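You operate a simulated robot arm through the tools that you are given. There is no shell and no other tool. Be economical: measure what you need, move in short steps, check, and stop when the job is done.

Carry out the task below with a simulated two-armed robot. There is one attempt and no reset: what you move stays moved.

Task
Take the dark grey rag from the right end of the table and lay it out flat on the middle of the table.

Only the result counts: the job must be done as asked and must still hold three seconds after the hand-in. Knocking over, shifting, dropping, spilling or breaking anything else fails it.

Robot
Two 7-joint arms with two-finger parallel grippers on one trunk, on a base that drives. Base frame: it is fixed to the floor where the robot stands at the start and does not move with it; the origin is under the middle of the robot, x ahead of it, y to its left, z up; the surface under the hand at the start is at about z = 88. Readings come in cm, rad, newtons and seconds.
The left shoulder is at the start at [2, 13.8, 126.8], the right one opposite. With the tool pointing down near the work surface each hand reaches from about 10 to 48 cm from the robot's upright axis, wherever it stands, measured 20 degrees to its own side. Places, roughly: middle of the table [-60, -40, 90]. Payload 1.57 kg a hand.
The tool frame of a hand sits at the grasp point between the pads (the TCP): z along the fingers, y along the line on which they close. The tips reach 3 cm beyond it. Largest opening 8 cm; finger width 1.7, thickness 1.2; the body of the gripper, 4 by 8.2 cm, starts 8 cm behind the TCP.
Orientation is told as [roll, pitch, yaw] about the base's x, y, z axes, in that order, counted from this pose: with the fingers straight down and closing along the base's y, the tool's x points along the base's -x, its y along +y and its z along -z.

Tools
- The arms move only by the tool jog_arm. It takes "left_series", "right_series" or both (then of equal length, played together; a hand with none holds still); each is a list that holds one entry, the list of rows, each a list of 7 numbers: the shift along the base's x, y, z in cm, then the turn, a rotation vector about the base's x, y, z in degrees, then the closure, from 0 (fully open) to 1 (shut). In form: [[[x, y, z, ax, ay, az, fingers], ...]]. A call has 1 to 20 rows; each row is the pose to reach, as a shift and turn from the pose commanded when the call began. Each row takes 0.2 s and may step no farther than 5 cm and 0.15 rad from the row before; otherwise, or with a gripper value out of range, the whole call is refused. A pose out of reach is approached as far as the arm can. The call stops where the force on the tool passes 40 N (or 10 N more than at its start, if that is more) or the arm is blocked; 0.2 s more then pass. Each finger travels about 4.5 cm/s and halts on what it meets, pressing with about 35 N; the grip force reading is that of the motor and also rises with nothing between the fingers. The clock runs only during rows and for 0.2 s after the last one: add rows that repeat a pose to give the fingers time. The reply holds the time, the measured pose of the TCP, the force on the tool along the base axes, the opening and the grip force, in the units named above and with some noise, with the torque about the TCP (base axes, N m) and any sound that the robot's microphone picked up.
- Cameras (640 x 400 px; columns grow to the right, rows downward): "scene" is now at [15.78, 1.13, 125.65]; the picture's right is [0.17, -0.99, 0.00], its down [0.56, 0.10, -0.82] and it looks along [0.81, 0.14, 0.57] (base axes); focal length 214 px, centre (320, 200). "left" rides on the left gripper at [7.2, 0.7, -12.2] in its tool frame; the picture's right is [-0.09, 1.00, 0.00], its down [-0.84, -0.08, -0.54] and it looks along [-0.54, -0.05, 0.84] (tool axes); focal length 238 px, centre (320, 200). "right" rides on the right gripper at [7.2, -0.7, -12.2] in its tool frame; the picture's right is [0.09, 1.00, 0.00], its down [-0.84, 0.08, -0.54] and it looks along [-0.54, 0.05, 0.84] (tool axes); focal length 238 px, centre (320, 200). There is no depth. A picture from a camera that has moved, and an enlarged one, comes with that camera's place and axes in the base frame and with its lens.
- camera(camera): a new picture of that camera. It takes no simulated time.
- lift_body(by): slides the trunk up (or, below 0, down) by that many cm; the arms and the scene camera ride with it, the base frame stays. It gives what a move gives, with no picture.
- drive_base(legs): drives the robot by 1 to 6 legs, each [ahead, left, turn to the left] in cm, cm and rad, along the robot's own axes; the way and the turn of a leg run together, so that a leg with both is an arc; at most 150 cm and 3.142 rad a leg. The arms and the cameras ride along, it lands a little off, and it stops where it bumps. It gives what a move gives.
- pan_tilt(pan, tilt): turns the head with the scene camera to pan (to the left, within 1.047 rad either way) and tilt (down, from -0.506 to 1.204), counted from straight ahead of the robot. It gives what a move gives.
- close_up(camera, box): a new picture of the part [left, top, right, bottom] of that camera's present view, enlarged. It takes no simulated time.
- job_done(): hands the job in; it is judged then, once.

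Go step by step. Nothing tells you exact positions but the pictures and the camera data: compare them with the known pose of the tool, close in by small moves and look again before you grip or let go. The budget is 120 turns and 108 pictures, counting those below and the enlarged ones. Unless the task says otherwise, let go and move clear before handing in, and close with one line.

The tools are called as a command line: name --argument value ..., lists and objects as JSON in quotes. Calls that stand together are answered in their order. jog_arm: Moves the arms, as the interface text tells. Its arguments: {"type":"object","properties":{"left_series":{"type":"array","items":{"type":"array","items":{"type":"array","items":{"type":"number"}}}},"right_series":{"type":"array","items":{"type":"array","items":{"type":"array","items":{"type":"number"}}}}},"required":[]} The other tools are called the same way: lift_body (by) slides the trunk up or down; drive_base (legs) drives the base; pan_tilt (pan, tilt) turns the head that bears the scene camera; camera (camera) takes a picture; close_up (camera, box) takes an enlarged picture of a part of a camera's view; job_done () hands the job in.

At the start:

```text
time: 0.0
left_eef_pos: [27.57, 5.69, 109.5]
left_tool_rot: [0.544, -0.089, 0.103]
left_wrist_force: [66.4, 95.9, -130.5]
left_torque: [-3.25, -4.67, -5.04]
left_gripper_width: 8.01
left_grip_force: 0.1
right_eef_pos: [16.84, -28.41, 110.84]
right_tool_rot: [-0.039, 0.277, 0.027]
right_wrist_force: [-0.2, 0.0, 0.7]
right_torque: [0.0, 0.01, 0.0]
right_gripper_width: 8.02
right_grip_force: 0.1
trunk travel left (down, up): [-64.3, 59.7]
robot x, y, heading: [-0.25, 0.13, -0.002]
head pan, tilt: [0.963, 1.201]
```

scene: 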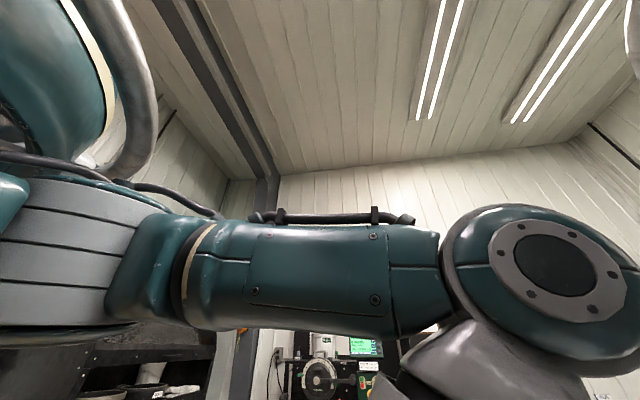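
right: 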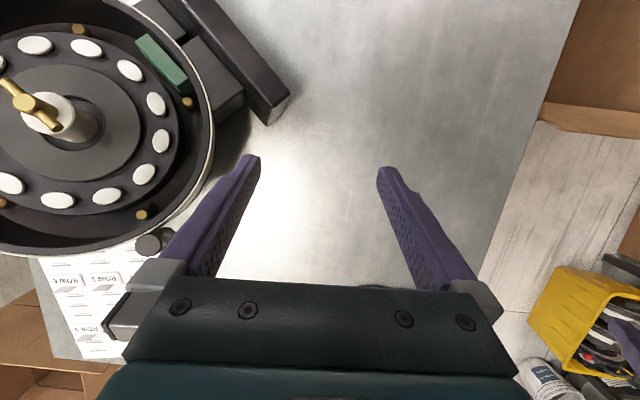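
left: 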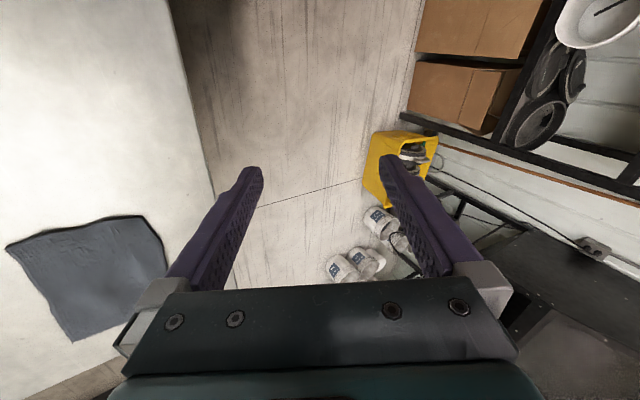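

The left hand camera shows a dark grey rag on a light tabletop. The head is looking at the ceiling, even though its reading says it is tilted down. I'll level the head and take a look.

pan_tilt --pan 0 --tilt 0.6

camera --camera "scene"

```text
time: 1.2
left_eef_pos: [27.92, 5.64, 109.34]
left_tool_rot: [0.54, -0.117, 0.125]
left_wrist_force: [37.0, -51.7, -89.5]
left_torque: [11.76, -4.45, 7.45]
left_gripper_width: 7.99
left_grip_force: 0.0
right_eef_pos: [16.71, -28.27, 110.72]
right_tool_rot: [-0.04, 0.28, 0.028]
right_wrist_force: [-0.7, 0.1, 0.2]
right_torque: [0.01, -0.02, 0.0]
right_gripper_width: 8.01
right_grip_force: 0.0
trunk travel left (down, up): [-64.3, 59.7]
robot x, y, heading: [0.26, -0.26, -0.001]
head pan, tilt: [0.0, 0.6]
```

```text
104 pictures are left
camera scene: at [16.36, 0.51, 125.2], right [0.06, -1.0, 0.0], down [0.51, 0.03, -0.86], along [0.86, 0.05, 0.51], focal length 214 px, centre (320, 200)
```

scene: 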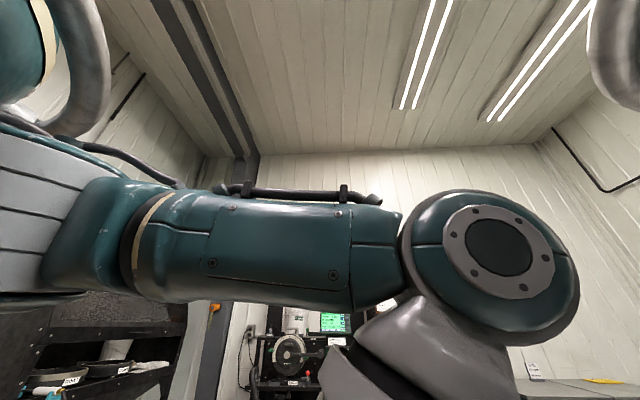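

The arm stretched across the picture and the large left wrist force suggest the left arm is jammed against the head. I'll ease the left hand forward and outward.

jog_arm --left_series '[[[1, 2, 0, 0, 0, 0, 0], [2, 4, 0, 0, 0, 0, 0], [3, 7, 0, 0, 0, 0, 0], [4, 10, 0, 0, 0, 0, 0], [5, 13, 0, 0, 0, 0, 0]]]'

camera --camera "scene"

```text
time: 1.7
left_eef_pos: [29.77, 8.07, 109.26]
left_tool_rot: [0.542, -0.134, 0.147]
left_wrist_force: [76.3, -4.0, -62.1]
left_torque: [4.53, 2.49, 5.47]
left_gripper_width: 8.02
left_grip_force: 0.1
right_eef_pos: [16.64, -28.35, 110.77]
right_tool_rot: [-0.037, 0.281, 0.027]
right_wrist_force: [0.2, -0.4, 0.2]
right_torque: [0.04, -0.01, 0.01]
right_gripper_width: 7.98
right_grip_force: 0.0
trunk travel left (down, up): [-64.3, 59.7]
robot x, y, heading: [0.36, -0.1, 0.001]
head pan, tilt: [0.0, 0.6]
stopped in row 2 (left hand): the force on the tool passed its limit at 131 N (the readings are from after the stop); the commanded pose is now the measured one
```

```text
103 pictures are left
camera scene: at [19.21, 0.29, 118.1], right [0.02, -1.0, 0.0], down [-0.31, -0.01, -0.95], along [0.95, 0.02, -0.31], focal length 214 px, centre (320, 200)
```

scene: 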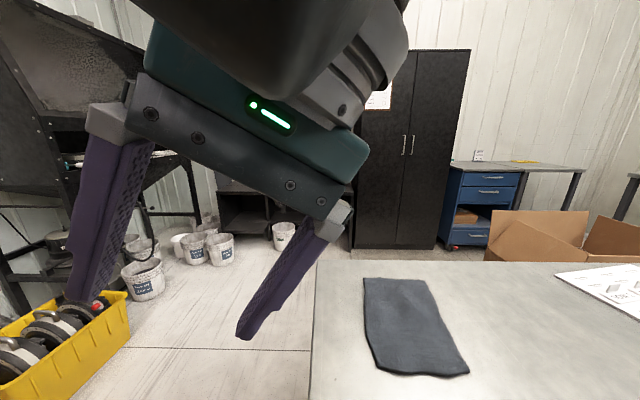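

The head is free now and shows the rag lying on the near-left part of the table ahead. I'll keep moving the left arm clear.

jog_arm --left_series '[[[1, 2, 0, 0, 0, 0, 0], [2, 4, 0, 0, 0, 0, 0], [2, 7, 0, 0, 0, 0, 0], [2, 10, 0, 0, 0, 0, 0], [2, 13, 0, 0, 0, 0, 0], [2, 16, 0, 0, 0, 0, 0]]]'

camera --camera "scene"

```text
time: 3.1
left_eef_pos: [31.18, 23.89, 109.3]
left_tool_rot: [0.546, -0.114, 0.128]
left_wrist_force: [0.9, -0.2, 0.1]
left_torque: [0.01, 0.02, -0.03]
left_gripper_width: 7.98
left_grip_force: 0.2
right_eef_pos: [16.69, -28.21, 110.82]
right_tool_rot: [-0.037, 0.282, 0.027]
right_wrist_force: [-0.2, 0.6, 0.3]
right_torque: [0.01, 0.01, -0.03]
right_gripper_width: 7.99
right_grip_force: 0.1
trunk travel left (down, up): [-64.3, 59.7]
robot x, y, heading: [0.15, -0.08, -0.002]
head pan, tilt: [0.0, 0.6]
```

```text
102 pictures are left
camera scene: at [18.72, 0.11, 115.46], right [0.0, -1.0, 0.0], down [-0.56, 0.0, -0.83], along [0.83, 0.0, -0.56], focal length 214 px, centre (320, 200)
```

scene: 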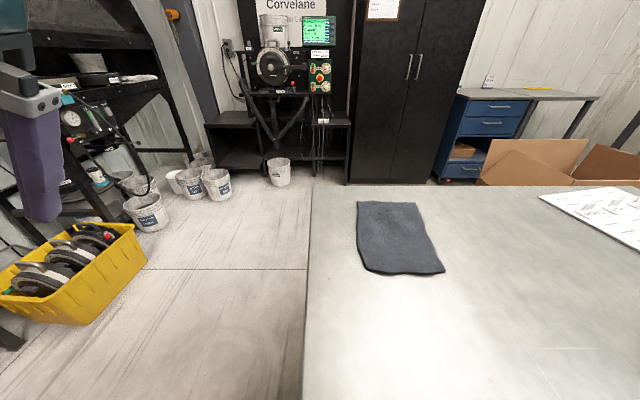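

Left arm is free and its force is zero. Next I'll look to the right and down to find how far the table reaches.

pan_tilt --pan -1.04 --tilt 0.6

camera --camera "scene"

pan_tilt --pan 0 --tilt 1.2

camera --camera "scene"

```text
time: 4.4
left_eef_pos: [31.28, 23.85, 109.43]
left_tool_rot: [0.545, -0.113, 0.126]
left_wrist_force: [0.2, -0.6, -0.1]
left_torque: [0.02, -0.02, -0.01]
left_gripper_width: 8.03
left_grip_force: 0.0
right_eef_pos: [16.69, -28.3, 110.81]
right_tool_rot: [-0.039, 0.281, 0.028]
right_wrist_force: [-0.7, 0.6, 1.5]
right_torque: [0.0, -0.01, -0.02]
right_gripper_width: 7.99
right_grip_force: 0.2
trunk travel left (down, up): [-64.3, 59.7]
robot x, y, heading: [-0.31, -0.09, 0.005]
head pan, tilt: [-1.04, 0.6]
```

```text
101 pictures are left
camera scene: at [14.36, -7.52, 115.46], right [-0.86, -0.51, 0.0], down [-0.29, 0.49, -0.83], along [0.42, -0.71, -0.56], focal length 214 px, centre (320, 200)
```

scene: 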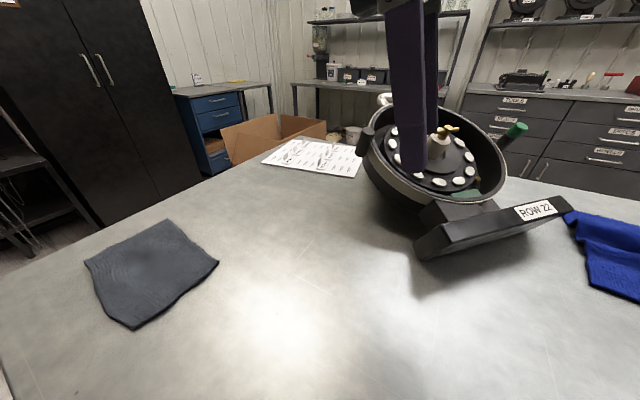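

```text
time: 5.7
left_eef_pos: [31.19, 23.83, 109.32]
left_tool_rot: [0.545, -0.113, 0.128]
left_wrist_force: [0.7, 0.1, 0.1]
left_torque: [-0.01, 0.01, 0.0]
left_gripper_width: 8.0
left_grip_force: 0.0
right_eef_pos: [16.71, -28.28, 110.77]
right_tool_rot: [-0.038, 0.281, 0.027]
right_wrist_force: [0.9, 0.5, -0.6]
right_torque: [-0.01, 0.01, 0.04]
right_gripper_width: 7.99
right_grip_force: 0.0
trunk travel left (down, up): [-64.3, 59.7]
robot x, y, heading: [-0.24, 0.02, 0.003]
head pan, tilt: [0.0, 1.201]
```

```text
100 pictures are left
camera scene: at [15.48, 0.1, 111.0], right [0.0, -1.0, 0.0], down [-0.93, 0.0, -0.36], along [0.36, 0.0, -0.93], focal length 214 px, centre (320, 200)
```

scene: 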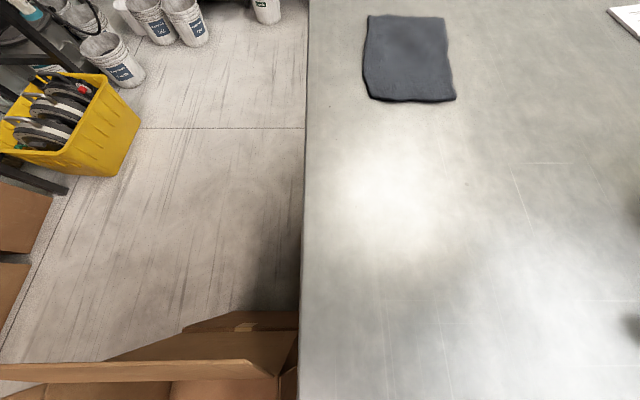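

The rag is at about (46, -12), with a gauge or bowl device and a blue rag on the right side. I'll raise the trunk for clearance and look around before driving.

lift_body --by 30

pan_tilt --pan -1.04 --tilt 0.9

camera --camera "scene"

camera --camera "right"

```text
time: 8.7
left_eef_pos: [31.22, 23.99, 139.4]
left_tool_rot: [0.544, -0.115, 0.128]
left_wrist_force: [-0.7, 1.1, -0.1]
left_torque: [-0.01, 0.04, 0.0]
left_gripper_width: 8.0
left_grip_force: 0.1
right_eef_pos: [16.71, -28.31, 140.74]
right_tool_rot: [-0.037, 0.28, 0.029]
right_wrist_force: [0.8, -0.5, -0.7]
right_torque: [0.0, 0.0, -0.01]
right_gripper_width: 8.02
right_grip_force: 0.1
trunk travel left (down, up): [-94.3, 29.7]
robot x, y, heading: [-0.06, -0.33, -0.003]
head pan, tilt: [0.0, 1.201]
```

```text
time: 10.0
left_eef_pos: [31.19, 23.86, 139.39]
left_tool_rot: [0.544, -0.115, 0.128]
left_wrist_force: [0.6, -0.2, 0.3]
left_torque: [0.0, -0.02, -0.02]
left_gripper_width: 8.0
left_grip_force: 0.1
right_eef_pos: [16.71, -28.31, 140.82]
right_tool_rot: [-0.039, 0.282, 0.026]
right_wrist_force: [0.1, 0.6, 0.6]
right_torque: [-0.01, -0.03, -0.01]
right_gripper_width: 8.0
right_grip_force: 0.1
trunk travel left (down, up): [-94.3, 29.7]
robot x, y, heading: [-0.14, 0.44, 0.0]
head pan, tilt: [-1.04, 0.901]
```

```text
99 pictures are left
camera scene: at [13.71, -6.41, 142.98], right [-0.86, -0.51, 0.0], down [-0.4, 0.68, -0.62], along [0.31, -0.54, -0.78], focal length 214 px, centre (320, 200)
```

scene: 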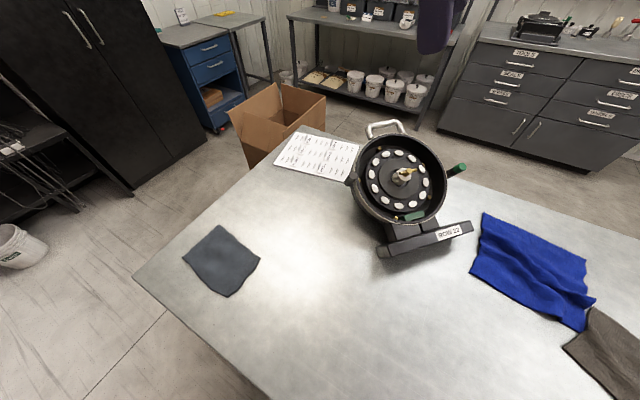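

```text
98 pictures are left
camera right: at [13.15, -28.75, 154.54], right [-0.13, 0.99, -0.01], down [0.95, 0.12, 0.29], along [0.28, 0.03, -0.96], focal length 238 px, centre (320, 200)
```

right: 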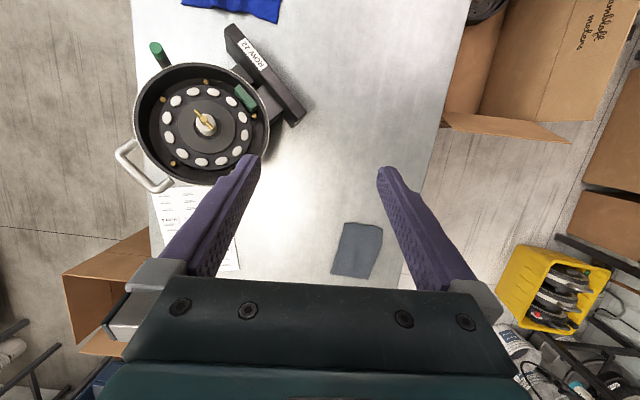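

The table runs a long way towards -x, and there is another cloth beside the blue one. Before choosing I'll turn in place to survey the other end.

drive_base --legs '[[0, 0, -1.57]]'

pan_tilt --pan -0.8 --tilt 0.8

camera --camera "scene"

```text
time: 14.2
left_eef_pos: [24.37, -30.75, 139.34]
left_tool_rot: [0.546, -0.114, -1.427]
left_wrist_force: [-0.4, -0.3, 0.1]
left_torque: [-0.05, 0.01, -0.02]
left_gripper_width: 8.0
left_grip_force: 0.0
right_eef_pos: [-28.1, -17.18, 140.8]
right_tool_rot: [-0.039, 0.281, -1.526]
right_wrist_force: [0.0, -0.1, 0.8]
right_torque: [-0.01, 0.0, -0.02]
right_gripper_width: 8.0
right_grip_force: 0.0
trunk travel left (down, up): [-94.3, 29.7]
robot x, y, heading: [0.32, -0.06, -1.555]
head pan, tilt: [-1.04, 0.901]
```

```text
time: 14.9
left_eef_pos: [24.44, -30.8, 139.33]
left_tool_rot: [0.546, -0.114, -1.425]
left_wrist_force: [0.6, -0.2, 0.5]
left_torque: [0.01, -0.01, 0.0]
left_gripper_width: 8.0
left_grip_force: 0.0
right_eef_pos: [-28.05, -17.27, 140.89]
right_tool_rot: [-0.039, 0.283, -1.524]
right_wrist_force: [-0.4, -0.2, 0.1]
right_torque: [0.0, 0.0, 0.03]
right_gripper_width: 7.96
right_grip_force: 0.0
trunk travel left (down, up): [-94.3, 29.7]
robot x, y, heading: [-0.08, -0.16, -1.556]
head pan, tilt: [-0.799, 0.799]
```

```text
97 pictures are left
camera scene: at [-5.63, -15.6, 143.77], right [-0.71, 0.71, 0.0], down [0.51, 0.51, -0.7], along [-0.49, -0.49, -0.72], focal length 214 px, centre (320, 200)
```

scene: 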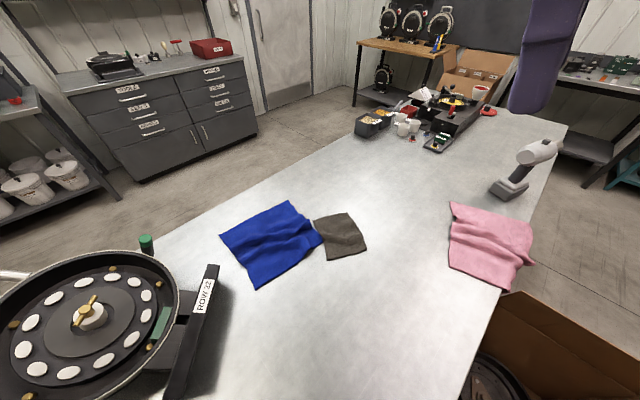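

The slate rag at the +x end is the only dark grey one; the others are blue, brown and pink. The middle of the table, at about (-60, -40), is free. I'll work facing -y from the table's long side, so I'm sliding towards the rag and checking the space on that side.

drive_base --legs '[[-10, 25, -0.015]]'

pan_tilt --pan 0.6 --tilt 0.8

camera --camera "scene"

```text
time: 16.8
left_eef_pos: [49.0, -20.88, 139.39]
left_tool_rot: [0.545, -0.115, -1.441]
left_wrist_force: [-0.8, 0.6, 1.1]
left_torque: [0.01, -0.02, -0.02]
left_gripper_width: 7.99
left_grip_force: 0.0
right_eef_pos: [-3.28, -6.52, 140.77]
right_tool_rot: [-0.037, 0.28, -1.54]
right_wrist_force: [0.0, 0.0, -0.4]
right_torque: [0.01, -0.01, 0.02]
right_gripper_width: 8.02
right_grip_force: 0.1
trunk travel left (down, up): [-94.3, 29.7]
robot x, y, heading: [24.98, 10.43, -1.57]
head pan, tilt: [-0.799, 0.799]
```

```text
time: 18.4
left_eef_pos: [49.02, -20.97, 139.29]
left_tool_rot: [0.546, -0.113, -1.439]
left_wrist_force: [-0.1, -0.8, 0.6]
left_torque: [0.05, -0.04, -0.05]
left_gripper_width: 8.0
left_grip_force: 0.1
right_eef_pos: [-3.23, -6.48, 140.78]
right_tool_rot: [-0.039, 0.282, -1.54]
right_wrist_force: [0.8, 0.9, -0.6]
right_torque: [0.02, -0.02, 0.0]
right_gripper_width: 8.04
right_grip_force: 0.0
trunk travel left (down, up): [-94.3, 29.7]
robot x, y, heading: [24.94, 10.56, -1.567]
head pan, tilt: [0.6, 0.799]
```

```text
96 pictures are left
camera scene: at [29.48, -6.26, 143.77], right [-0.82, -0.57, 0.0], down [-0.41, 0.59, -0.7], along [0.4, -0.57, -0.72], focal length 214 px, centre (320, 200)
```

scene: 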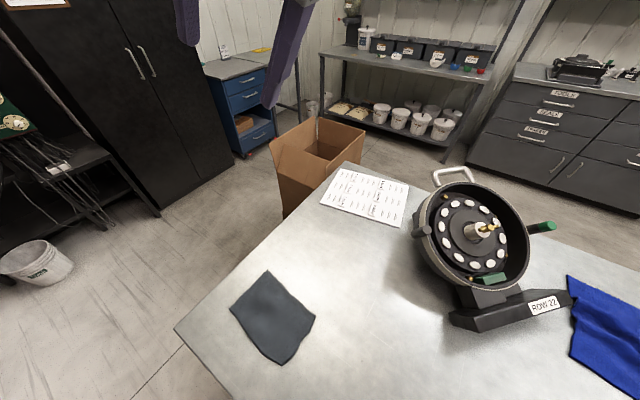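

Plenty of room at this end. I'll carry on sideways until the rag is in front of the robot.

drive_base --legs '[[-11, 21, 0]]'

pan_tilt --pan 0 --tilt 1.2

camera --camera "scene"

```text
time: 20.1
left_eef_pos: [69.88, -9.81, 139.32]
left_tool_rot: [0.544, -0.114, -1.438]
left_wrist_force: [-0.1, 0.0, 0.1]
left_torque: [0.01, 0.02, 0.01]
left_gripper_width: 7.99
left_grip_force: 0.1
right_eef_pos: [17.6, 4.34, 140.85]
right_tool_rot: [-0.039, 0.284, -1.54]
right_wrist_force: [-0.5, -1.1, -0.4]
right_torque: [0.0, 0.04, 0.0]
right_gripper_width: 8.02
right_grip_force: 0.2
trunk travel left (down, up): [-94.3, 29.7]
robot x, y, heading: [46.05, 21.3, -1.571]
head pan, tilt: [0.6, 0.799]
```

```text
time: 21.1
left_eef_pos: [70.1, -9.8, 139.23]
left_tool_rot: [0.544, -0.112, -1.438]
left_wrist_force: [0.0, -0.3, 0.0]
left_torque: [0.05, -0.01, 0.01]
left_gripper_width: 8.02
left_grip_force: 0.1
right_eef_pos: [17.55, 4.49, 140.75]
right_tool_rot: [-0.038, 0.283, -1.54]
right_wrist_force: [0.0, -0.1, 0.5]
right_torque: [0.0, 0.0, 0.01]
right_gripper_width: 7.99
right_grip_force: 0.1
trunk travel left (down, up): [-94.3, 29.7]
robot x, y, heading: [45.65, 21.3, -1.566]
head pan, tilt: [0.0, 1.201]
```

```text
95 pictures are left
camera scene: at [45.86, 5.84, 141.0], right [-1.0, -0.01, 0.0], down [-0.01, 0.93, -0.36], along [0.0, -0.36, -0.93], focal length 214 px, centre (320, 200)
```

scene: 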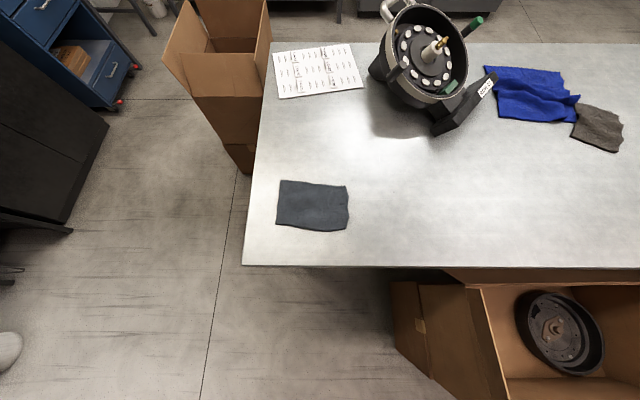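

The rag measures about 18 x 12 cm and is centred near (48, -13). I'll zoom in to check its thickness and any folds.

close_up --camera "scene" --box '[255, 160, 367, 250]'

```text
4.44 times, centred on (311, 205) of scene
camera zoom: at [45.86, 5.84, 141.0], right [-1.0, -0.01, 0.0], down [-0.01, 0.93, -0.36], along [0.0, -0.36, -0.93], focal length 953 px, centre (360, 178)
```

zoom: 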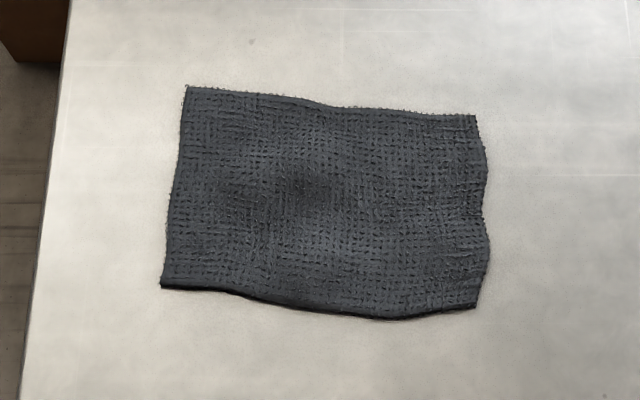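

It looks like a single layer with a slightly raised near edge. The plan is for each hand, pointing straight down, to straddle one short edge near its front corner and pinch it. First I'll straighten both hands and bring them over the rag.

jog_arm --left_series '[[[-1.4, 0, 0, 0.43, 3.15, -0.92, 0], [-2.7, 0, 0, 0.86, 6.3, -1.84, 0], [-4.1, 0, 0, 1.29, 9.45, -2.76, 0], [-5.4, 0, 0, 1.72, 12.6, -3.68, 0], [-6.8, 0, 0, 2.15, 15.75, -4.6, 0], [-8.2, 0, 0, 2.57, 18.9, -5.52, 0], [-9.5, 0, 0, 3.0, 22.05, -6.44, 0], [-10.9, 0, 0, 3.43, 25.2, -7.36, 0], [-12.2, 0.2, 0, 3.86, 28.35, -8.28, 0], [-13.1, 0.3, 0, 4.29, 31.5, -9.2, 0]]]' --right_series '[[[2.1, -1.3, 0, -1.63, -0.24, -0.21, 0], [4.2, -2.6, 0, -3.26, -0.48, -0.42, 0], [6.3, -3.9, 0, -4.89, -0.72, -0.63, 0], [8.4, -5.2, 0, -6.52, -0.96, -0.84, 0], [10.5, -6.5, 0, -8.15, -1.2, -1.05, 0], [12.6, -7.8, 0, -9.78, -1.44, -1.26, 0], [14.7, -9.1, 0, -11.4, -1.68, -1.47, 0], [16.8, -10.4, 0, -13.0, -1.92, -1.68, 0], [18.9, -11.7, 0, -14.7, -2.16, -1.89, 0], [21.0, -13, 0, -16.3, -2.4, -2.1, 0]]]'

camera --camera "scene"

```text
time: 23.3
left_eef_pos: [56.81, -9.46, 139.34]
left_tool_rot: [-0.001, 0.002, -1.572]
left_wrist_force: [0.7, 0.2, 0.9]
left_torque: [-0.01, -0.01, 0.0]
left_gripper_width: 8.01
left_grip_force: 0.1
right_eef_pos: [38.79, -8.57, 140.8]
right_tool_rot: [0.001, -0.003, -1.57]
right_wrist_force: [0.3, -0.2, -0.2]
right_torque: [0.01, 0.02, 0.03]
right_gripper_width: 8.01
right_grip_force: 0.0
trunk travel left (down, up): [-94.3, 29.7]
robot x, y, heading: [45.58, 21.47, -1.57]
head pan, tilt: [0.0, 1.201]
```

```text
93 pictures are left
camera scene: at [45.86, 5.85, 141.0], right [-1.0, -0.01, 0.0], down [0.0, 0.93, -0.36], along [0.0, -0.36, -0.93], focal length 214 px, centre (320, 200)
```

scene: 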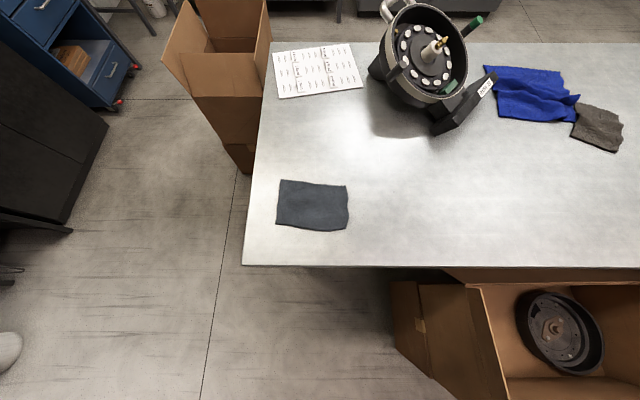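

Both hands are vertical above the short edges. I'll lower the trunk and check with the hand cameras.

lift_body --by -30

camera --camera "left"

camera --camera "right"

camera --camera "scene"

```text
time: 26.3
left_eef_pos: [56.92, -9.52, 109.4]
left_tool_rot: [0.0, 0.0, -1.571]
left_wrist_force: [-0.1, 0.0, 0.1]
left_torque: [-0.02, 0.0, 0.04]
left_gripper_width: 8.02
left_grip_force: 0.1
right_eef_pos: [38.67, -8.51, 110.71]
right_tool_rot: [0.001, -0.003, -1.571]
right_wrist_force: [-0.8, -0.4, -0.7]
right_torque: [-0.01, 0.0, 0.05]
right_gripper_width: 7.98
right_grip_force: 0.1
trunk travel left (down, up): [-64.3, 59.7]
robot x, y, heading: [45.75, 21.48, -1.563]
head pan, tilt: [0.0, 1.201]
```

```text
92 pictures are left
camera left: at [57.49, -2.28, 121.45], right [1.0, -0.09, 0.0], down [-0.08, -0.84, 0.54], along [-0.05, -0.54, -0.84], focal length 238 px, centre (320, 200)
```

left: 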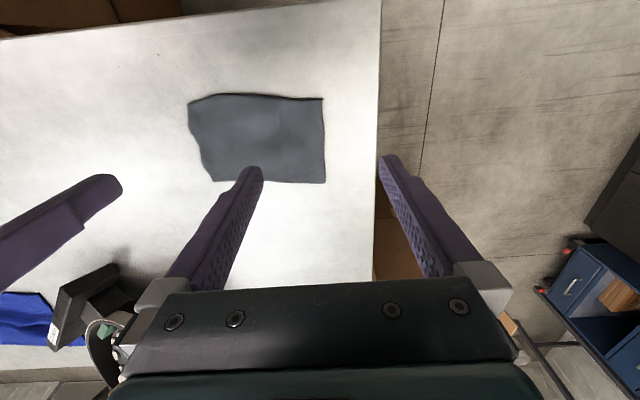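

```text
91 pictures are left
camera right: at [37.99, -1.43, 122.94], right [1.0, 0.09, 0.0], down [0.08, -0.84, 0.54], along [0.05, -0.54, -0.84], focal length 238 px, centre (320, 200)
```

right: 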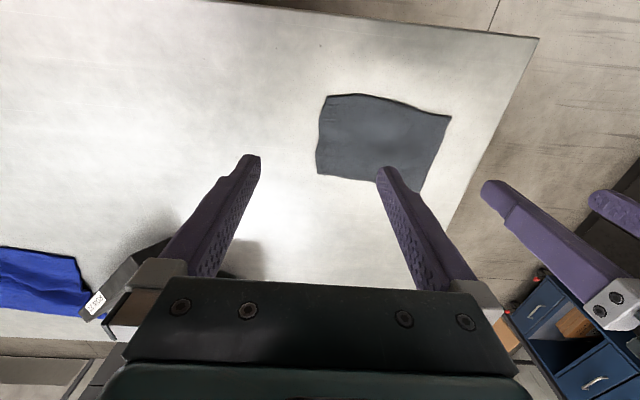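

```text
90 pictures are left
camera scene: at [45.86, 5.84, 111.01], right [-1.0, -0.01, 0.0], down [0.0, 0.93, -0.36], along [0.0, -0.36, -0.93], focal length 214 px, centre (320, 200)
```

scene: 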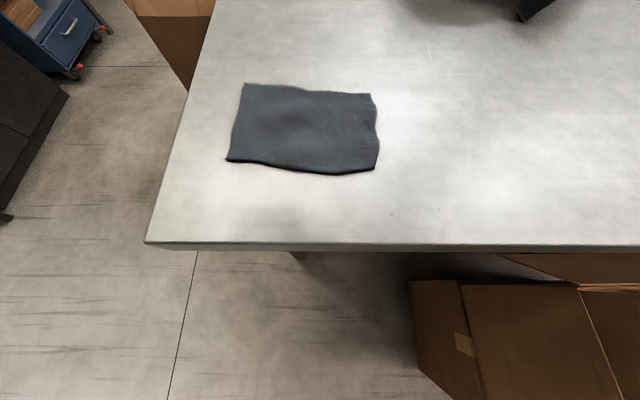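

Hand and scene cameras agree: the left edge is at x≈57.2, the right edge at x≈39.2 and the front edge at y≈-7.5. I'll part-close the fingers and come down to just above the cloth.

jog_arm --left_series '[[[0, 0, -3, 0, 0, 0, 0.42], [0, 0, -6, 0, 0, 0, 0.42], [0, 0, -9, 0, 0, 0, 0.42], [0, 0, -12, 0, 0, 0, 0.42], [0, 0, -15, 0, 0, 0, 0.42], [0, 0, -16.9, 0, 0, 0, 0.42]]]' --right_series '[[[0.3, 0, -3, 0, 0, 0, 0.42], [0.6, 0, -6, 0, 0, 0, 0.42], [0.6, 0, -9, 0, 0, 0, 0.42], [0.6, 0, -12, 0, 0, 0, 0.42], [0.6, 0, -15, 0, 0, 0, 0.42], [0.6, 0, -18.2, 0, 0, 0, 0.42]]]'

camera --camera "left"

camera --camera "right"

camera --camera "scene"

```text
time: 27.7
left_eef_pos: [56.81, -9.47, 92.39]
left_tool_rot: [-0.001, 0.001, -1.573]
left_wrist_force: [0.5, 0.1, -0.2]
left_torque: [0.01, 0.02, 0.0]
left_gripper_width: 4.64
left_grip_force: 0.0
right_eef_pos: [39.25, -8.48, 92.47]
right_tool_rot: [0.001, -0.003, -1.57]
right_wrist_force: [-0.3, 0.7, 0.6]
right_torque: [-0.04, -0.03, 0.01]
right_gripper_width: 4.62
right_grip_force: 0.1
trunk travel left (down, up): [-64.3, 59.7]
robot x, y, heading: [46.02, 21.46, -1.566]
head pan, tilt: [0.0, 1.201]
```

```text
89 pictures are left
camera left: at [57.48, -2.28, 104.5], right [1.0, -0.09, 0.0], down [-0.08, -0.84, 0.54], along [-0.05, -0.54, -0.84], focal length 238 px, centre (320, 200)
```

left: 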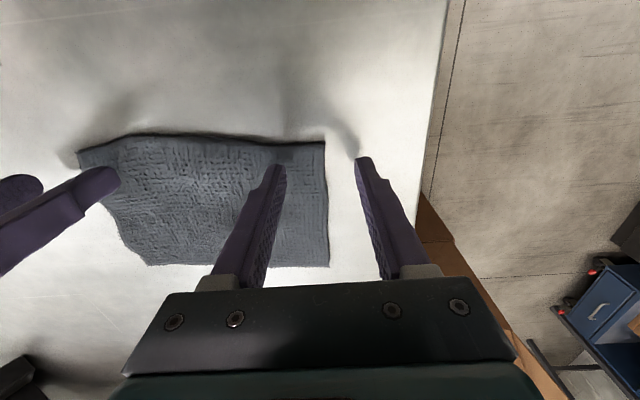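

```text
88 pictures are left
camera right: at [38.57, -1.42, 104.72], right [1.0, 0.09, 0.0], down [0.08, -0.84, 0.54], along [0.05, -0.54, -0.84], focal length 238 px, centre (320, 200)
```

right: 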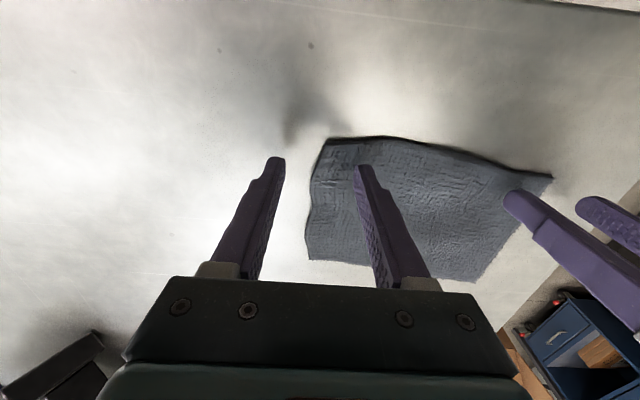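

```text
87 pictures are left
camera scene: at [45.86, 5.86, 111.0], right [-1.0, -0.01, 0.0], down [0.0, 0.93, -0.36], along [0.0, -0.36, -0.93], focal length 214 px, centre (320, 200)
```

scene: 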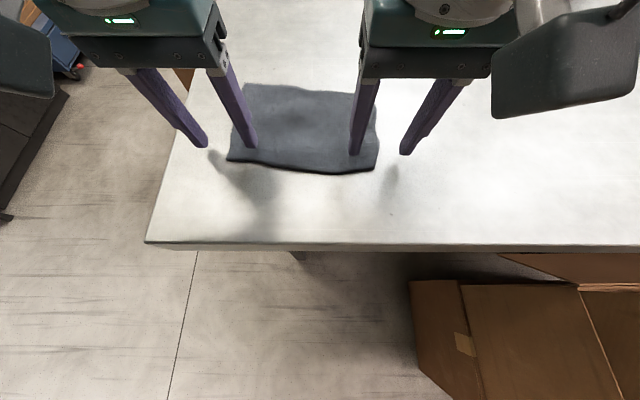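

Both grippers straddle the edges as intended. I'll lower gently to contact.

jog_arm --left_series '[[[0, 0, -0.3, 0, 0, 0, 0.42], [0, 0, -0.6, 0, 0, 0, 0.42], [0, 0, -0.8, 0, 0, 0, 0.42]]]' --right_series '[[[0, 0, -0.3, 0, 0, 0, 0.42], [0, 0, -0.6, 0, 0, 0, 0.42], [0, 0, -0.8, 0, 0, 0, 0.42]]]'

```text
time: 28.5
left_eef_pos: [57.0, -9.49, 91.65]
left_tool_rot: [0.0, 0.002, -1.57]
left_wrist_force: [0.6, -0.5, 0.0]
left_torque: [0.06, 0.0, -0.03]
left_gripper_width: 4.65
left_grip_force: 0.1
right_eef_pos: [39.23, -8.47, 91.65]
right_tool_rot: [0.001, -0.003, -1.57]
right_wrist_force: [0.6, 0.3, 0.2]
right_torque: [-0.02, -0.03, 0.0]
right_gripper_width: 4.62
right_grip_force: 0.0
trunk travel left (down, up): [-64.3, 59.7]
robot x, y, heading: [46.16, 20.93, -1.565]
head pan, tilt: [0.0, 1.201]
```

jog_arm --left_series '[[[0, 0, -0.2, 0, 0, 0, 0.42], [0, 0, -0.4, 0, 0, 0, 0.42], [0, 0, -0.5, 0, 0, 0, 0.42]]]' --right_series '[[[0, 0, -0.2, 0, 0, 0, 0.42], [0, 0, -0.4, 0, 0, 0, 0.42], [0, 0, -0.5, 0, 0, 0, 0.42]]]'

```text
time: 29.3
left_eef_pos: [56.83, -9.62, 91.27]
left_tool_rot: [-0.003, 0.0, -1.57]
left_wrist_force: [0.7, 2.5, 13.6]
left_torque: [0.11, 0.35, -0.06]
left_gripper_width: 4.58
left_grip_force: 0.0
right_eef_pos: [39.39, -8.48, 91.28]
right_tool_rot: [0.002, -0.005, -1.568]
right_wrist_force: [0.5, 1.9, 5.9]
right_torque: [0.06, -0.22, 0.02]
right_gripper_width: 4.59
right_grip_force: 0.1
trunk travel left (down, up): [-64.3, 59.7]
robot x, y, heading: [45.68, 21.24, -1.564]
head pan, tilt: [0.0, 1.201]
```

Both hands have light contact (14 N and 6 N). Closing the fingers.

jog_arm --left_series '[[[0, 0, 0, 0, 0, 0, 0.6], [0, 0, 0, 0, 0, 0, 0.8], [0, 0, 0, 0, 0, 0, 1], [0, 0, 0, 0, 0, 0, 1], [0, 0, 0, 0, 0, 0, 1]]]' --right_series '[[[0, 0, 0, 0, 0, 0, 0.6], [0, 0, 0, 0, 0, 0, 0.8], [0, 0, 0, 0, 0, 0, 1], [0, 0, 0, 0, 0, 0, 1], [0, 0, 0, 0, 0, 0, 1]]]'

camera --camera "scene"

camera --camera "left"

camera --camera "right"

```text
time: 30.5
left_eef_pos: [56.81, -9.8, 91.25]
left_tool_rot: [0.0, -0.003, -1.57]
left_wrist_force: [-2.6, 0.0, 21.8]
left_torque: [-0.02, 0.25, 0.02]
left_gripper_width: 0.65
left_grip_force: 26.1
right_eef_pos: [39.35, -8.73, 91.37]
right_tool_rot: [0.0, -0.003, -1.57]
right_wrist_force: [2.2, 0.5, 6.0]
right_torque: [0.04, -0.05, -0.02]
right_gripper_width: 0.0
right_grip_force: 21.2
trunk travel left (down, up): [-64.3, 59.7]
robot x, y, heading: [45.88, 21.37, -1.567]
head pan, tilt: [0.0, 1.201]
```

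```text
86 pictures are left
camera scene: at [45.86, 5.72, 111.04], right [-1.0, -0.01, 0.0], down [0.0, 0.93, -0.36], along [0.0, -0.36, -0.93], focal length 214 px, centre (320, 200)
```

scene: 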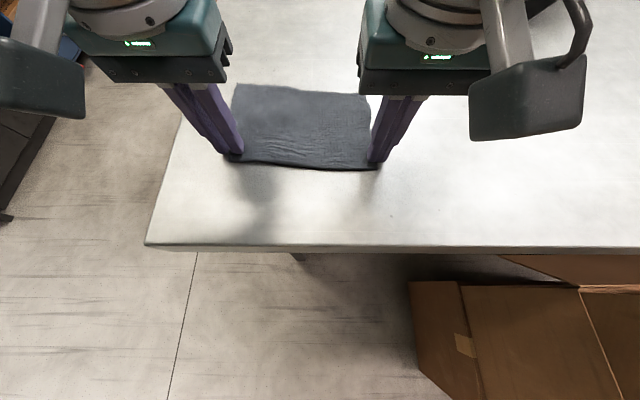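

```text
85 pictures are left
camera left: at [57.47, -2.48, 103.34], right [1.0, -0.09, 0.0], down [-0.08, -0.84, 0.54], along [-0.05, -0.54, -0.84], focal length 238 px, centre (320, 200)
```

left: 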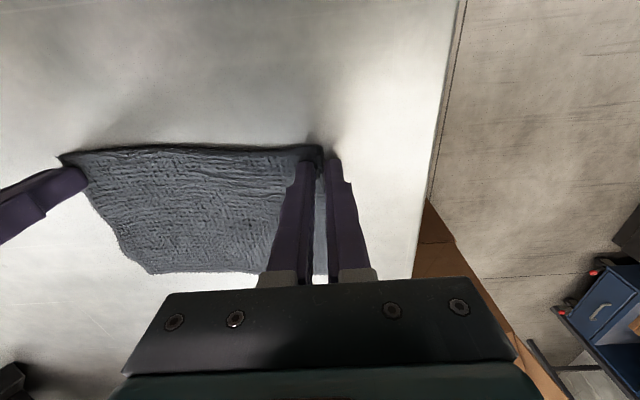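

```text
84 pictures are left
camera right: at [38.56, -1.54, 103.47], right [1.0, 0.09, 0.0], down [0.08, -0.83, 0.55], along [0.05, -0.54, -0.84], focal length 238 px, centre (320, 200)
```

right: 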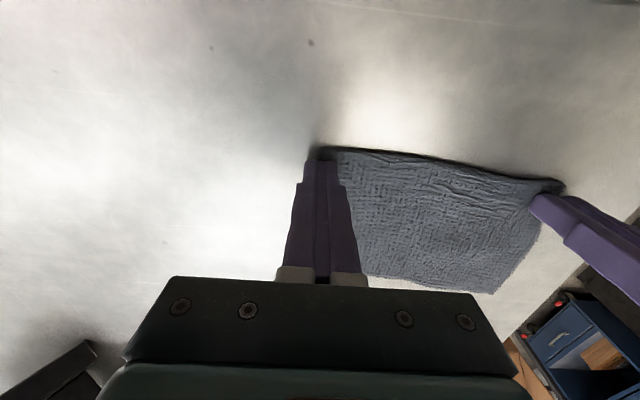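

The left hand holds cloth (0.65 cm gap), but the right hand slid off and closed empty. I'll raise the right, reopen it a bit further inboard and press more firmly.

jog_arm --right_series '[[[0, 0, 0.5, 0, 0, 0, 0.8], [0, 0, 1.5, 0, 0, 0, 0.42], [0.5, 0, 1.5, 0, 0, 0, 0.42], [1, 0, 1.5, 0, 0, 0, 0.42], [1, 0, 0.9, 0, 0, 0, 0.42], [1, 0, 0.3, 0, 0, 0, 0.42], [1, 0, 0.0, 0, 0, 0, 0.42], [1, 0, -0.2, 0, 0, 0, 0.42], [1, 0, -0.2, 0, 0, 0, 0.42]]]'

camera --camera "right"

```text
time: 32.5
left_eef_pos: [56.73, -9.77, 91.27]
left_tool_rot: [0.001, -0.003, -1.571]
left_wrist_force: [-1.8, -1.4, 24.6]
left_torque: [-0.02, 0.17, 0.01]
left_gripper_width: 0.62
left_grip_force: 26.1
right_eef_pos: [40.42, -8.64, 91.3]
right_tool_rot: [0.001, -0.006, -1.57]
right_wrist_force: [-0.5, 3.9, 22.1]
right_torque: [0.08, -0.59, 0.11]
right_gripper_width: 4.62
right_grip_force: 0.1
trunk travel left (down, up): [-64.3, 59.7]
robot x, y, heading: [45.81, 21.33, -1.565]
head pan, tilt: [0.0, 1.201]
```

```text
83 pictures are left
camera right: at [39.6, -1.66, 103.4], right [1.0, 0.09, 0.0], down [0.08, -0.83, 0.55], along [0.05, -0.55, -0.84], focal length 238 px, centre (320, 200)
```

right: 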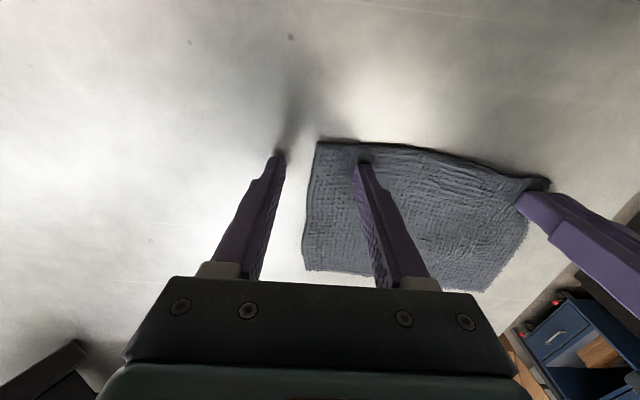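

jog_arm --right_series '[[[0, 0, 0, 0, 0, 0, 0.55], [0, 0, -0.1, 0, 0, 0, 0.7], [0, 0, -0.1, 0, 0, 0, 0.85], [0, 0, -0.1, 0, 0, 0, 1], [0, 0, -0.1, 0, 0, 0, 1], [0, 0, -0.1, 0, 0, 0, 1]]]'

camera --camera "right"

```text
time: 33.6
left_eef_pos: [56.59, -9.85, 91.24]
left_tool_rot: [-0.008, -0.007, -1.571]
left_wrist_force: [-5.0, -1.9, 17.0]
left_torque: [-0.01, 0.24, 0.02]
left_gripper_width: 0.39
left_grip_force: 24.5
right_eef_pos: [40.87, -8.82, 91.19]
right_tool_rot: [0.017, -0.012, -1.562]
right_wrist_force: [8.2, 0.9, 12.4]
right_torque: [-0.05, -0.31, 0.01]
right_gripper_width: 0.44
right_grip_force: 20.8
trunk travel left (down, up): [-64.3, 59.7]
robot x, y, heading: [45.83, 21.36, -1.563]
head pan, tilt: [0.0, 1.201]
stopped in row 5 (right hand): the force on the tool passed its limit at 40 N (the readings are from after the stop); the commanded pose is now the measured one
```

```text
82 pictures are left
camera right: at [39.9, -1.68, 103.38], right [0.99, 0.1, 0.02], down [0.07, -0.83, 0.55], along [0.07, -0.55, -0.83], focal length 238 px, centre (320, 200)
```

right: 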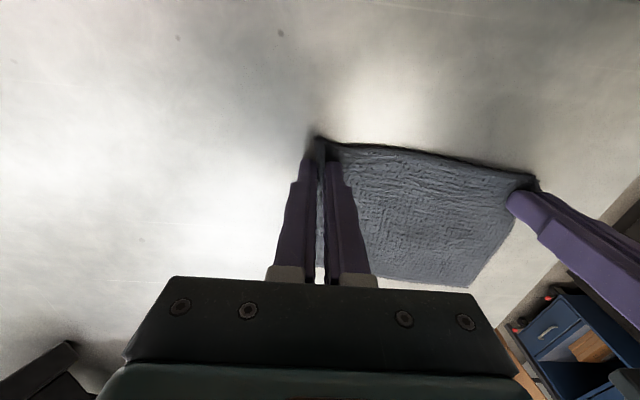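

Both hands now hold cloth (0.4 cm gaps). I'll lift slowly and check.

jog_arm --left_series '[[[0, 0, 0.5, 0, 0, 0, 1], [0, 0, 1, 0, 0, 0, 1], [0, 0, 2, 0, 0, 0, 1], [0, 0, 3, 0, 0, 0, 1], [0, 0, 4, 0, 0, 0, 1], [0, 0, 4, 0, 0, 0, 1]]]' --right_series '[[[0, 0, 0.5, 0, 0, 0, 1], [0, 0, 1, 0, 0, 0, 1], [0, 0, 2, 0, 0, 0, 1], [0, 0, 3, 0, 0, 0, 1], [0, 0, 4, 0, 0, 0, 1], [0, 0, 4, 0, 0, 0, 1]]]'

camera --camera "scene"

camera --camera "right"

```text
time: 35.0
left_eef_pos: [56.71, -9.57, 95.09]
left_tool_rot: [-0.002, 0.001, -1.572]
left_wrist_force: [-4.5, -0.1, 0.3]
left_torque: [-0.02, 0.15, 0.02]
left_gripper_width: 0.32
left_grip_force: 24.5
right_eef_pos: [40.63, -8.57, 95.1]
right_tool_rot: [0.007, -0.006, -1.566]
right_wrist_force: [3.5, 0.6, 1.0]
right_torque: [-0.01, -0.12, 0.02]
right_gripper_width: 0.36
right_grip_force: 24.4
trunk travel left (down, up): [-64.3, 59.7]
robot x, y, heading: [45.69, 21.7, -1.567]
head pan, tilt: [0.0, 1.201]
```

```text
81 pictures are left
camera scene: at [45.87, 5.85, 111.0], right [-1.0, -0.01, 0.0], down [-0.01, 0.93, -0.36], along [0.0, -0.36, -0.93], focal length 214 px, centre (320, 200)
```

scene: 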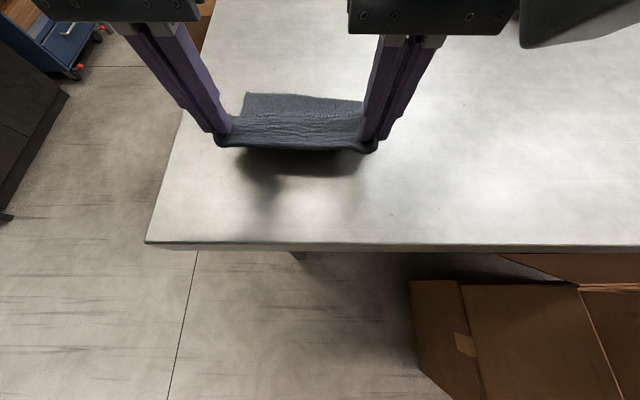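

```text
80 pictures are left
camera right: at [39.74, -1.48, 107.27], right [1.0, 0.1, 0.01], down [0.08, -0.83, 0.55], along [0.06, -0.55, -0.84], focal length 238 px, centre (320, 200)
```

right: 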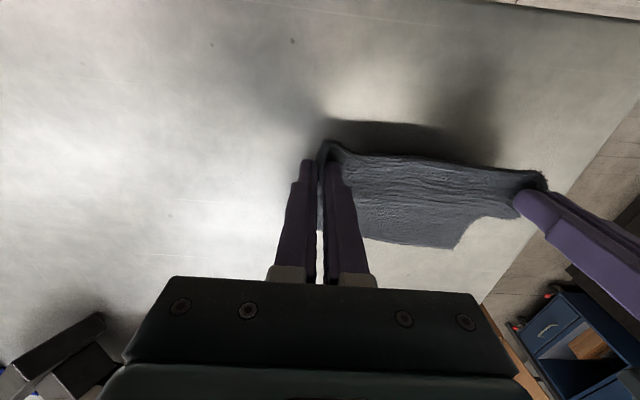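

The rag is held at both front corners and stretched between the hands. I'll lift the trunk and drive sideways to the middle of the table.

lift_body --by 28

drive_base --legs '[[0, -108.7, 0]]'

pan_tilt --pan 0 --tilt 0.9

camera --camera "scene"

```text
time: 37.9
left_eef_pos: [56.77, -9.43, 123.2]
left_tool_rot: [-0.001, 0.002, -1.573]
left_wrist_force: [-4.9, -0.1, 0.5]
left_torque: [-0.04, 0.1, 0.05]
left_gripper_width: 0.3
left_grip_force: 24.0
right_eef_pos: [40.67, -8.69, 123.1]
right_tool_rot: [0.009, -0.007, -1.566]
right_wrist_force: [4.4, 0.0, -0.1]
right_torque: [0.04, -0.15, 0.01]
right_gripper_width: 0.34
right_grip_force: 25.1
trunk travel left (down, up): [-92.3, 31.7]
robot x, y, heading: [45.86, 21.33, -1.563]
head pan, tilt: [0.0, 1.201]
```

```text
time: 43.4
left_eef_pos: [-52.47, -9.98, 123.14]
left_tool_rot: [-0.001, 0.001, -1.579]
left_wrist_force: [-4.7, -1.0, -0.6]
left_torque: [-0.01, 0.13, 0.01]
left_gripper_width: 0.33
left_grip_force: 24.5
right_eef_pos: [-68.56, -8.99, 123.15]
right_tool_rot: [0.009, -0.008, -1.572]
right_wrist_force: [3.7, -0.3, -0.4]
right_torque: [0.03, -0.17, 0.02]
right_gripper_width: 0.37
right_grip_force: 24.8
trunk travel left (down, up): [-92.3, 31.7]
robot x, y, heading: [-63.23, 20.77, -1.571]
head pan, tilt: [0.0, 1.201]
```

```text
time: 44.2
left_eef_pos: [-52.56, -9.85, 123.21]
left_tool_rot: [-0.003, 0.003, -1.577]
left_wrist_force: [-4.3, 0.3, -0.7]
left_torque: [0.02, 0.16, 0.03]
left_gripper_width: 0.27
left_grip_force: 24.2
right_eef_pos: [-68.55, -8.88, 123.11]
right_tool_rot: [0.009, -0.006, -1.572]
right_wrist_force: [3.4, 0.2, 0.5]
right_torque: [0.01, -0.15, 0.02]
right_gripper_width: 0.34
right_grip_force: 24.4
trunk travel left (down, up): [-92.3, 31.7]
robot x, y, heading: [-63.24, 21.18, -1.57]
head pan, tilt: [0.0, 0.901]
```

```text
79 pictures are left
camera scene: at [-63.29, 3.57, 140.98], right [-1.0, 0.0, 0.0], down [0.0, 0.78, -0.62], along [0.0, -0.62, -0.78], focal length 214 px, centre (320, 200)
```

scene: 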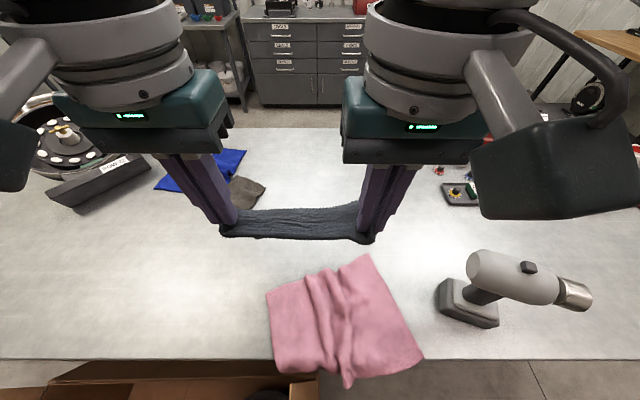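

The rag hangs neatly. The drill stands to the right at about (-100, -8), so before lowering I'll drive ahead at this height and check the right arm's clearance to it.

drive_base --legs '[[22, 0, 0]]'

pan_tilt --pan -1.0 --tilt 0.9

camera --camera "scene"

```text
time: 45.9
left_eef_pos: [-52.52, -31.9, 123.09]
left_tool_rot: [-0.001, 0.002, -1.581]
left_wrist_force: [-3.4, -0.4, -0.9]
left_torque: [0.0, 0.14, 0.0]
left_gripper_width: 0.29
left_grip_force: 23.7
right_eef_pos: [-68.61, -31.04, 123.15]
right_tool_rot: [0.009, -0.008, -1.574]
right_wrist_force: [4.7, 0.6, -0.1]
right_torque: [0.0, -0.09, 0.07]
right_gripper_width: 0.33
right_grip_force: 24.5
trunk travel left (down, up): [-92.3, 31.7]
robot x, y, heading: [-63.12, -0.93, -1.57]
head pan, tilt: [0.0, 0.901]
```

```text
time: 47.2
left_eef_pos: [-52.48, -32.04, 123.16]
left_tool_rot: [-0.002, 0.001, -1.579]
left_wrist_force: [-4.1, -0.5, 0.7]
left_torque: [-0.03, 0.14, 0.03]
left_gripper_width: 0.27
left_grip_force: 23.9
right_eef_pos: [-68.71, -30.92, 123.19]
right_tool_rot: [0.009, -0.007, -1.574]
right_wrist_force: [3.9, 0.3, 0.0]
right_torque: [0.01, -0.1, 0.04]
right_gripper_width: 0.37
right_grip_force: 24.8
trunk travel left (down, up): [-92.3, 31.7]
robot x, y, heading: [-63.15, -1.09, -1.568]
head pan, tilt: [-1.0, 0.901]
```

```text
78 pictures are left
camera scene: at [-69.67, -15.07, 140.98], right [-0.54, 0.84, 0.0], down [0.66, 0.42, -0.62], along [-0.52, -0.34, -0.78], focal length 214 px, centre (320, 200)
```

scene: 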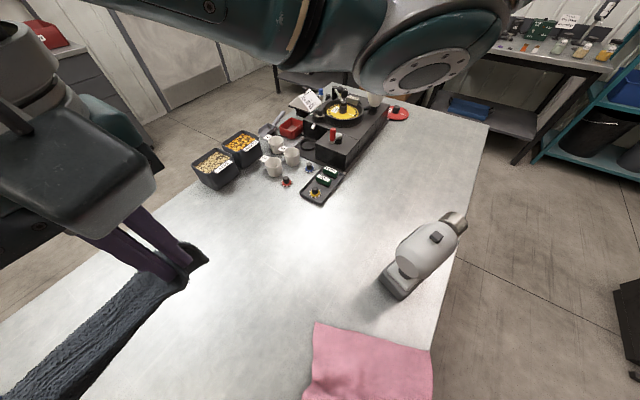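

The right elbow passes near the drill, which reaches about z 110. I'll keep the trunk higher and move the base 8 cm away, shifting the hands back to compensate, then let the arms do the reaching down.

drive_base --legs '[[0, 8, 0]]'

jog_arm --left_series '[[[-2, -3, -1, 0, 0, 0, 1], [-4, -6, -2, 0, 0, 0, 1], [-6, -9, -4, 0, 0, 0, 1], [-7.5, -11, -6, 0, 0, 0, 1], [-7.5, -12.5, -8, 0, 0, 0, 1]]]' --right_series '[[[-2, -3, -1, 0, 0, 0, 1], [-4, -6, -2, 0, 0, 0, 1], [-6, -9, -4, 0, 0, 0, 1], [-7.5, -11.5, -6, 0, 0, 0, 1], [-7.5, -13.3, -8, 0, 0, 0, 1]]]'

camera --camera "scene"

```text
time: 48.3
left_eef_pos: [-44.55, -31.92, 123.06]
left_tool_rot: [-0.003, 0.001, -1.577]
left_wrist_force: [-3.9, 0.4, -0.3]
left_torque: [-0.02, 0.11, 0.03]
left_gripper_width: 0.28
left_grip_force: 23.6
right_eef_pos: [-60.64, -30.89, 123.05]
right_tool_rot: [0.009, -0.008, -1.573]
right_wrist_force: [4.2, 0.2, -0.5]
right_torque: [0.01, -0.12, 0.05]
right_gripper_width: 0.38
right_grip_force: 24.7
trunk travel left (down, up): [-92.3, 31.7]
robot x, y, heading: [-54.88, -0.94, -1.57]
head pan, tilt: [-1.0, 0.901]
```

```text
time: 49.5
left_eef_pos: [-51.26, -42.77, 115.84]
left_tool_rot: [-0.004, -0.001, -1.581]
left_wrist_force: [-4.6, 0.3, -0.3]
left_torque: [-0.05, 0.16, 0.03]
left_gripper_width: 0.29
left_grip_force: 24.1
left hand out of reach, approached as far as the arm can: row 5
right_eef_pos: [-68.06, -44.32, 115.31]
right_tool_rot: [0.009, -0.008, -1.571]
right_wrist_force: [4.1, 0.3, -0.1]
right_torque: [0.02, -0.14, 0.01]
right_gripper_width: 0.3
right_grip_force: 24.0
trunk travel left (down, up): [-92.3, 31.7]
robot x, y, heading: [-55.43, -1.2, -1.568]
head pan, tilt: [-1.0, 0.901]
```

```text
77 pictures are left
camera scene: at [-61.68, -15.07, 140.99], right [-0.54, 0.84, 0.0], down [0.66, 0.42, -0.62], along [-0.52, -0.34, -0.78], focal length 214 px, centre (320, 200)
```

scene: 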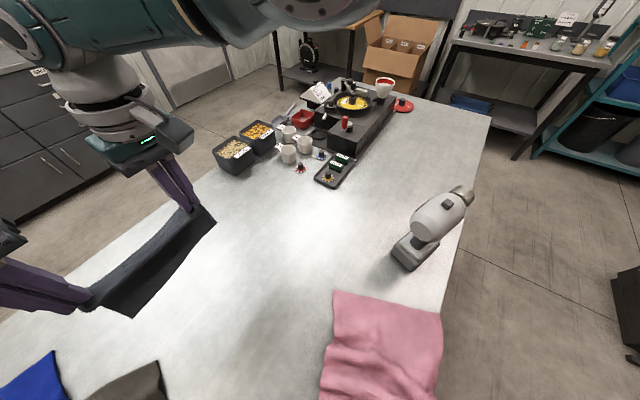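

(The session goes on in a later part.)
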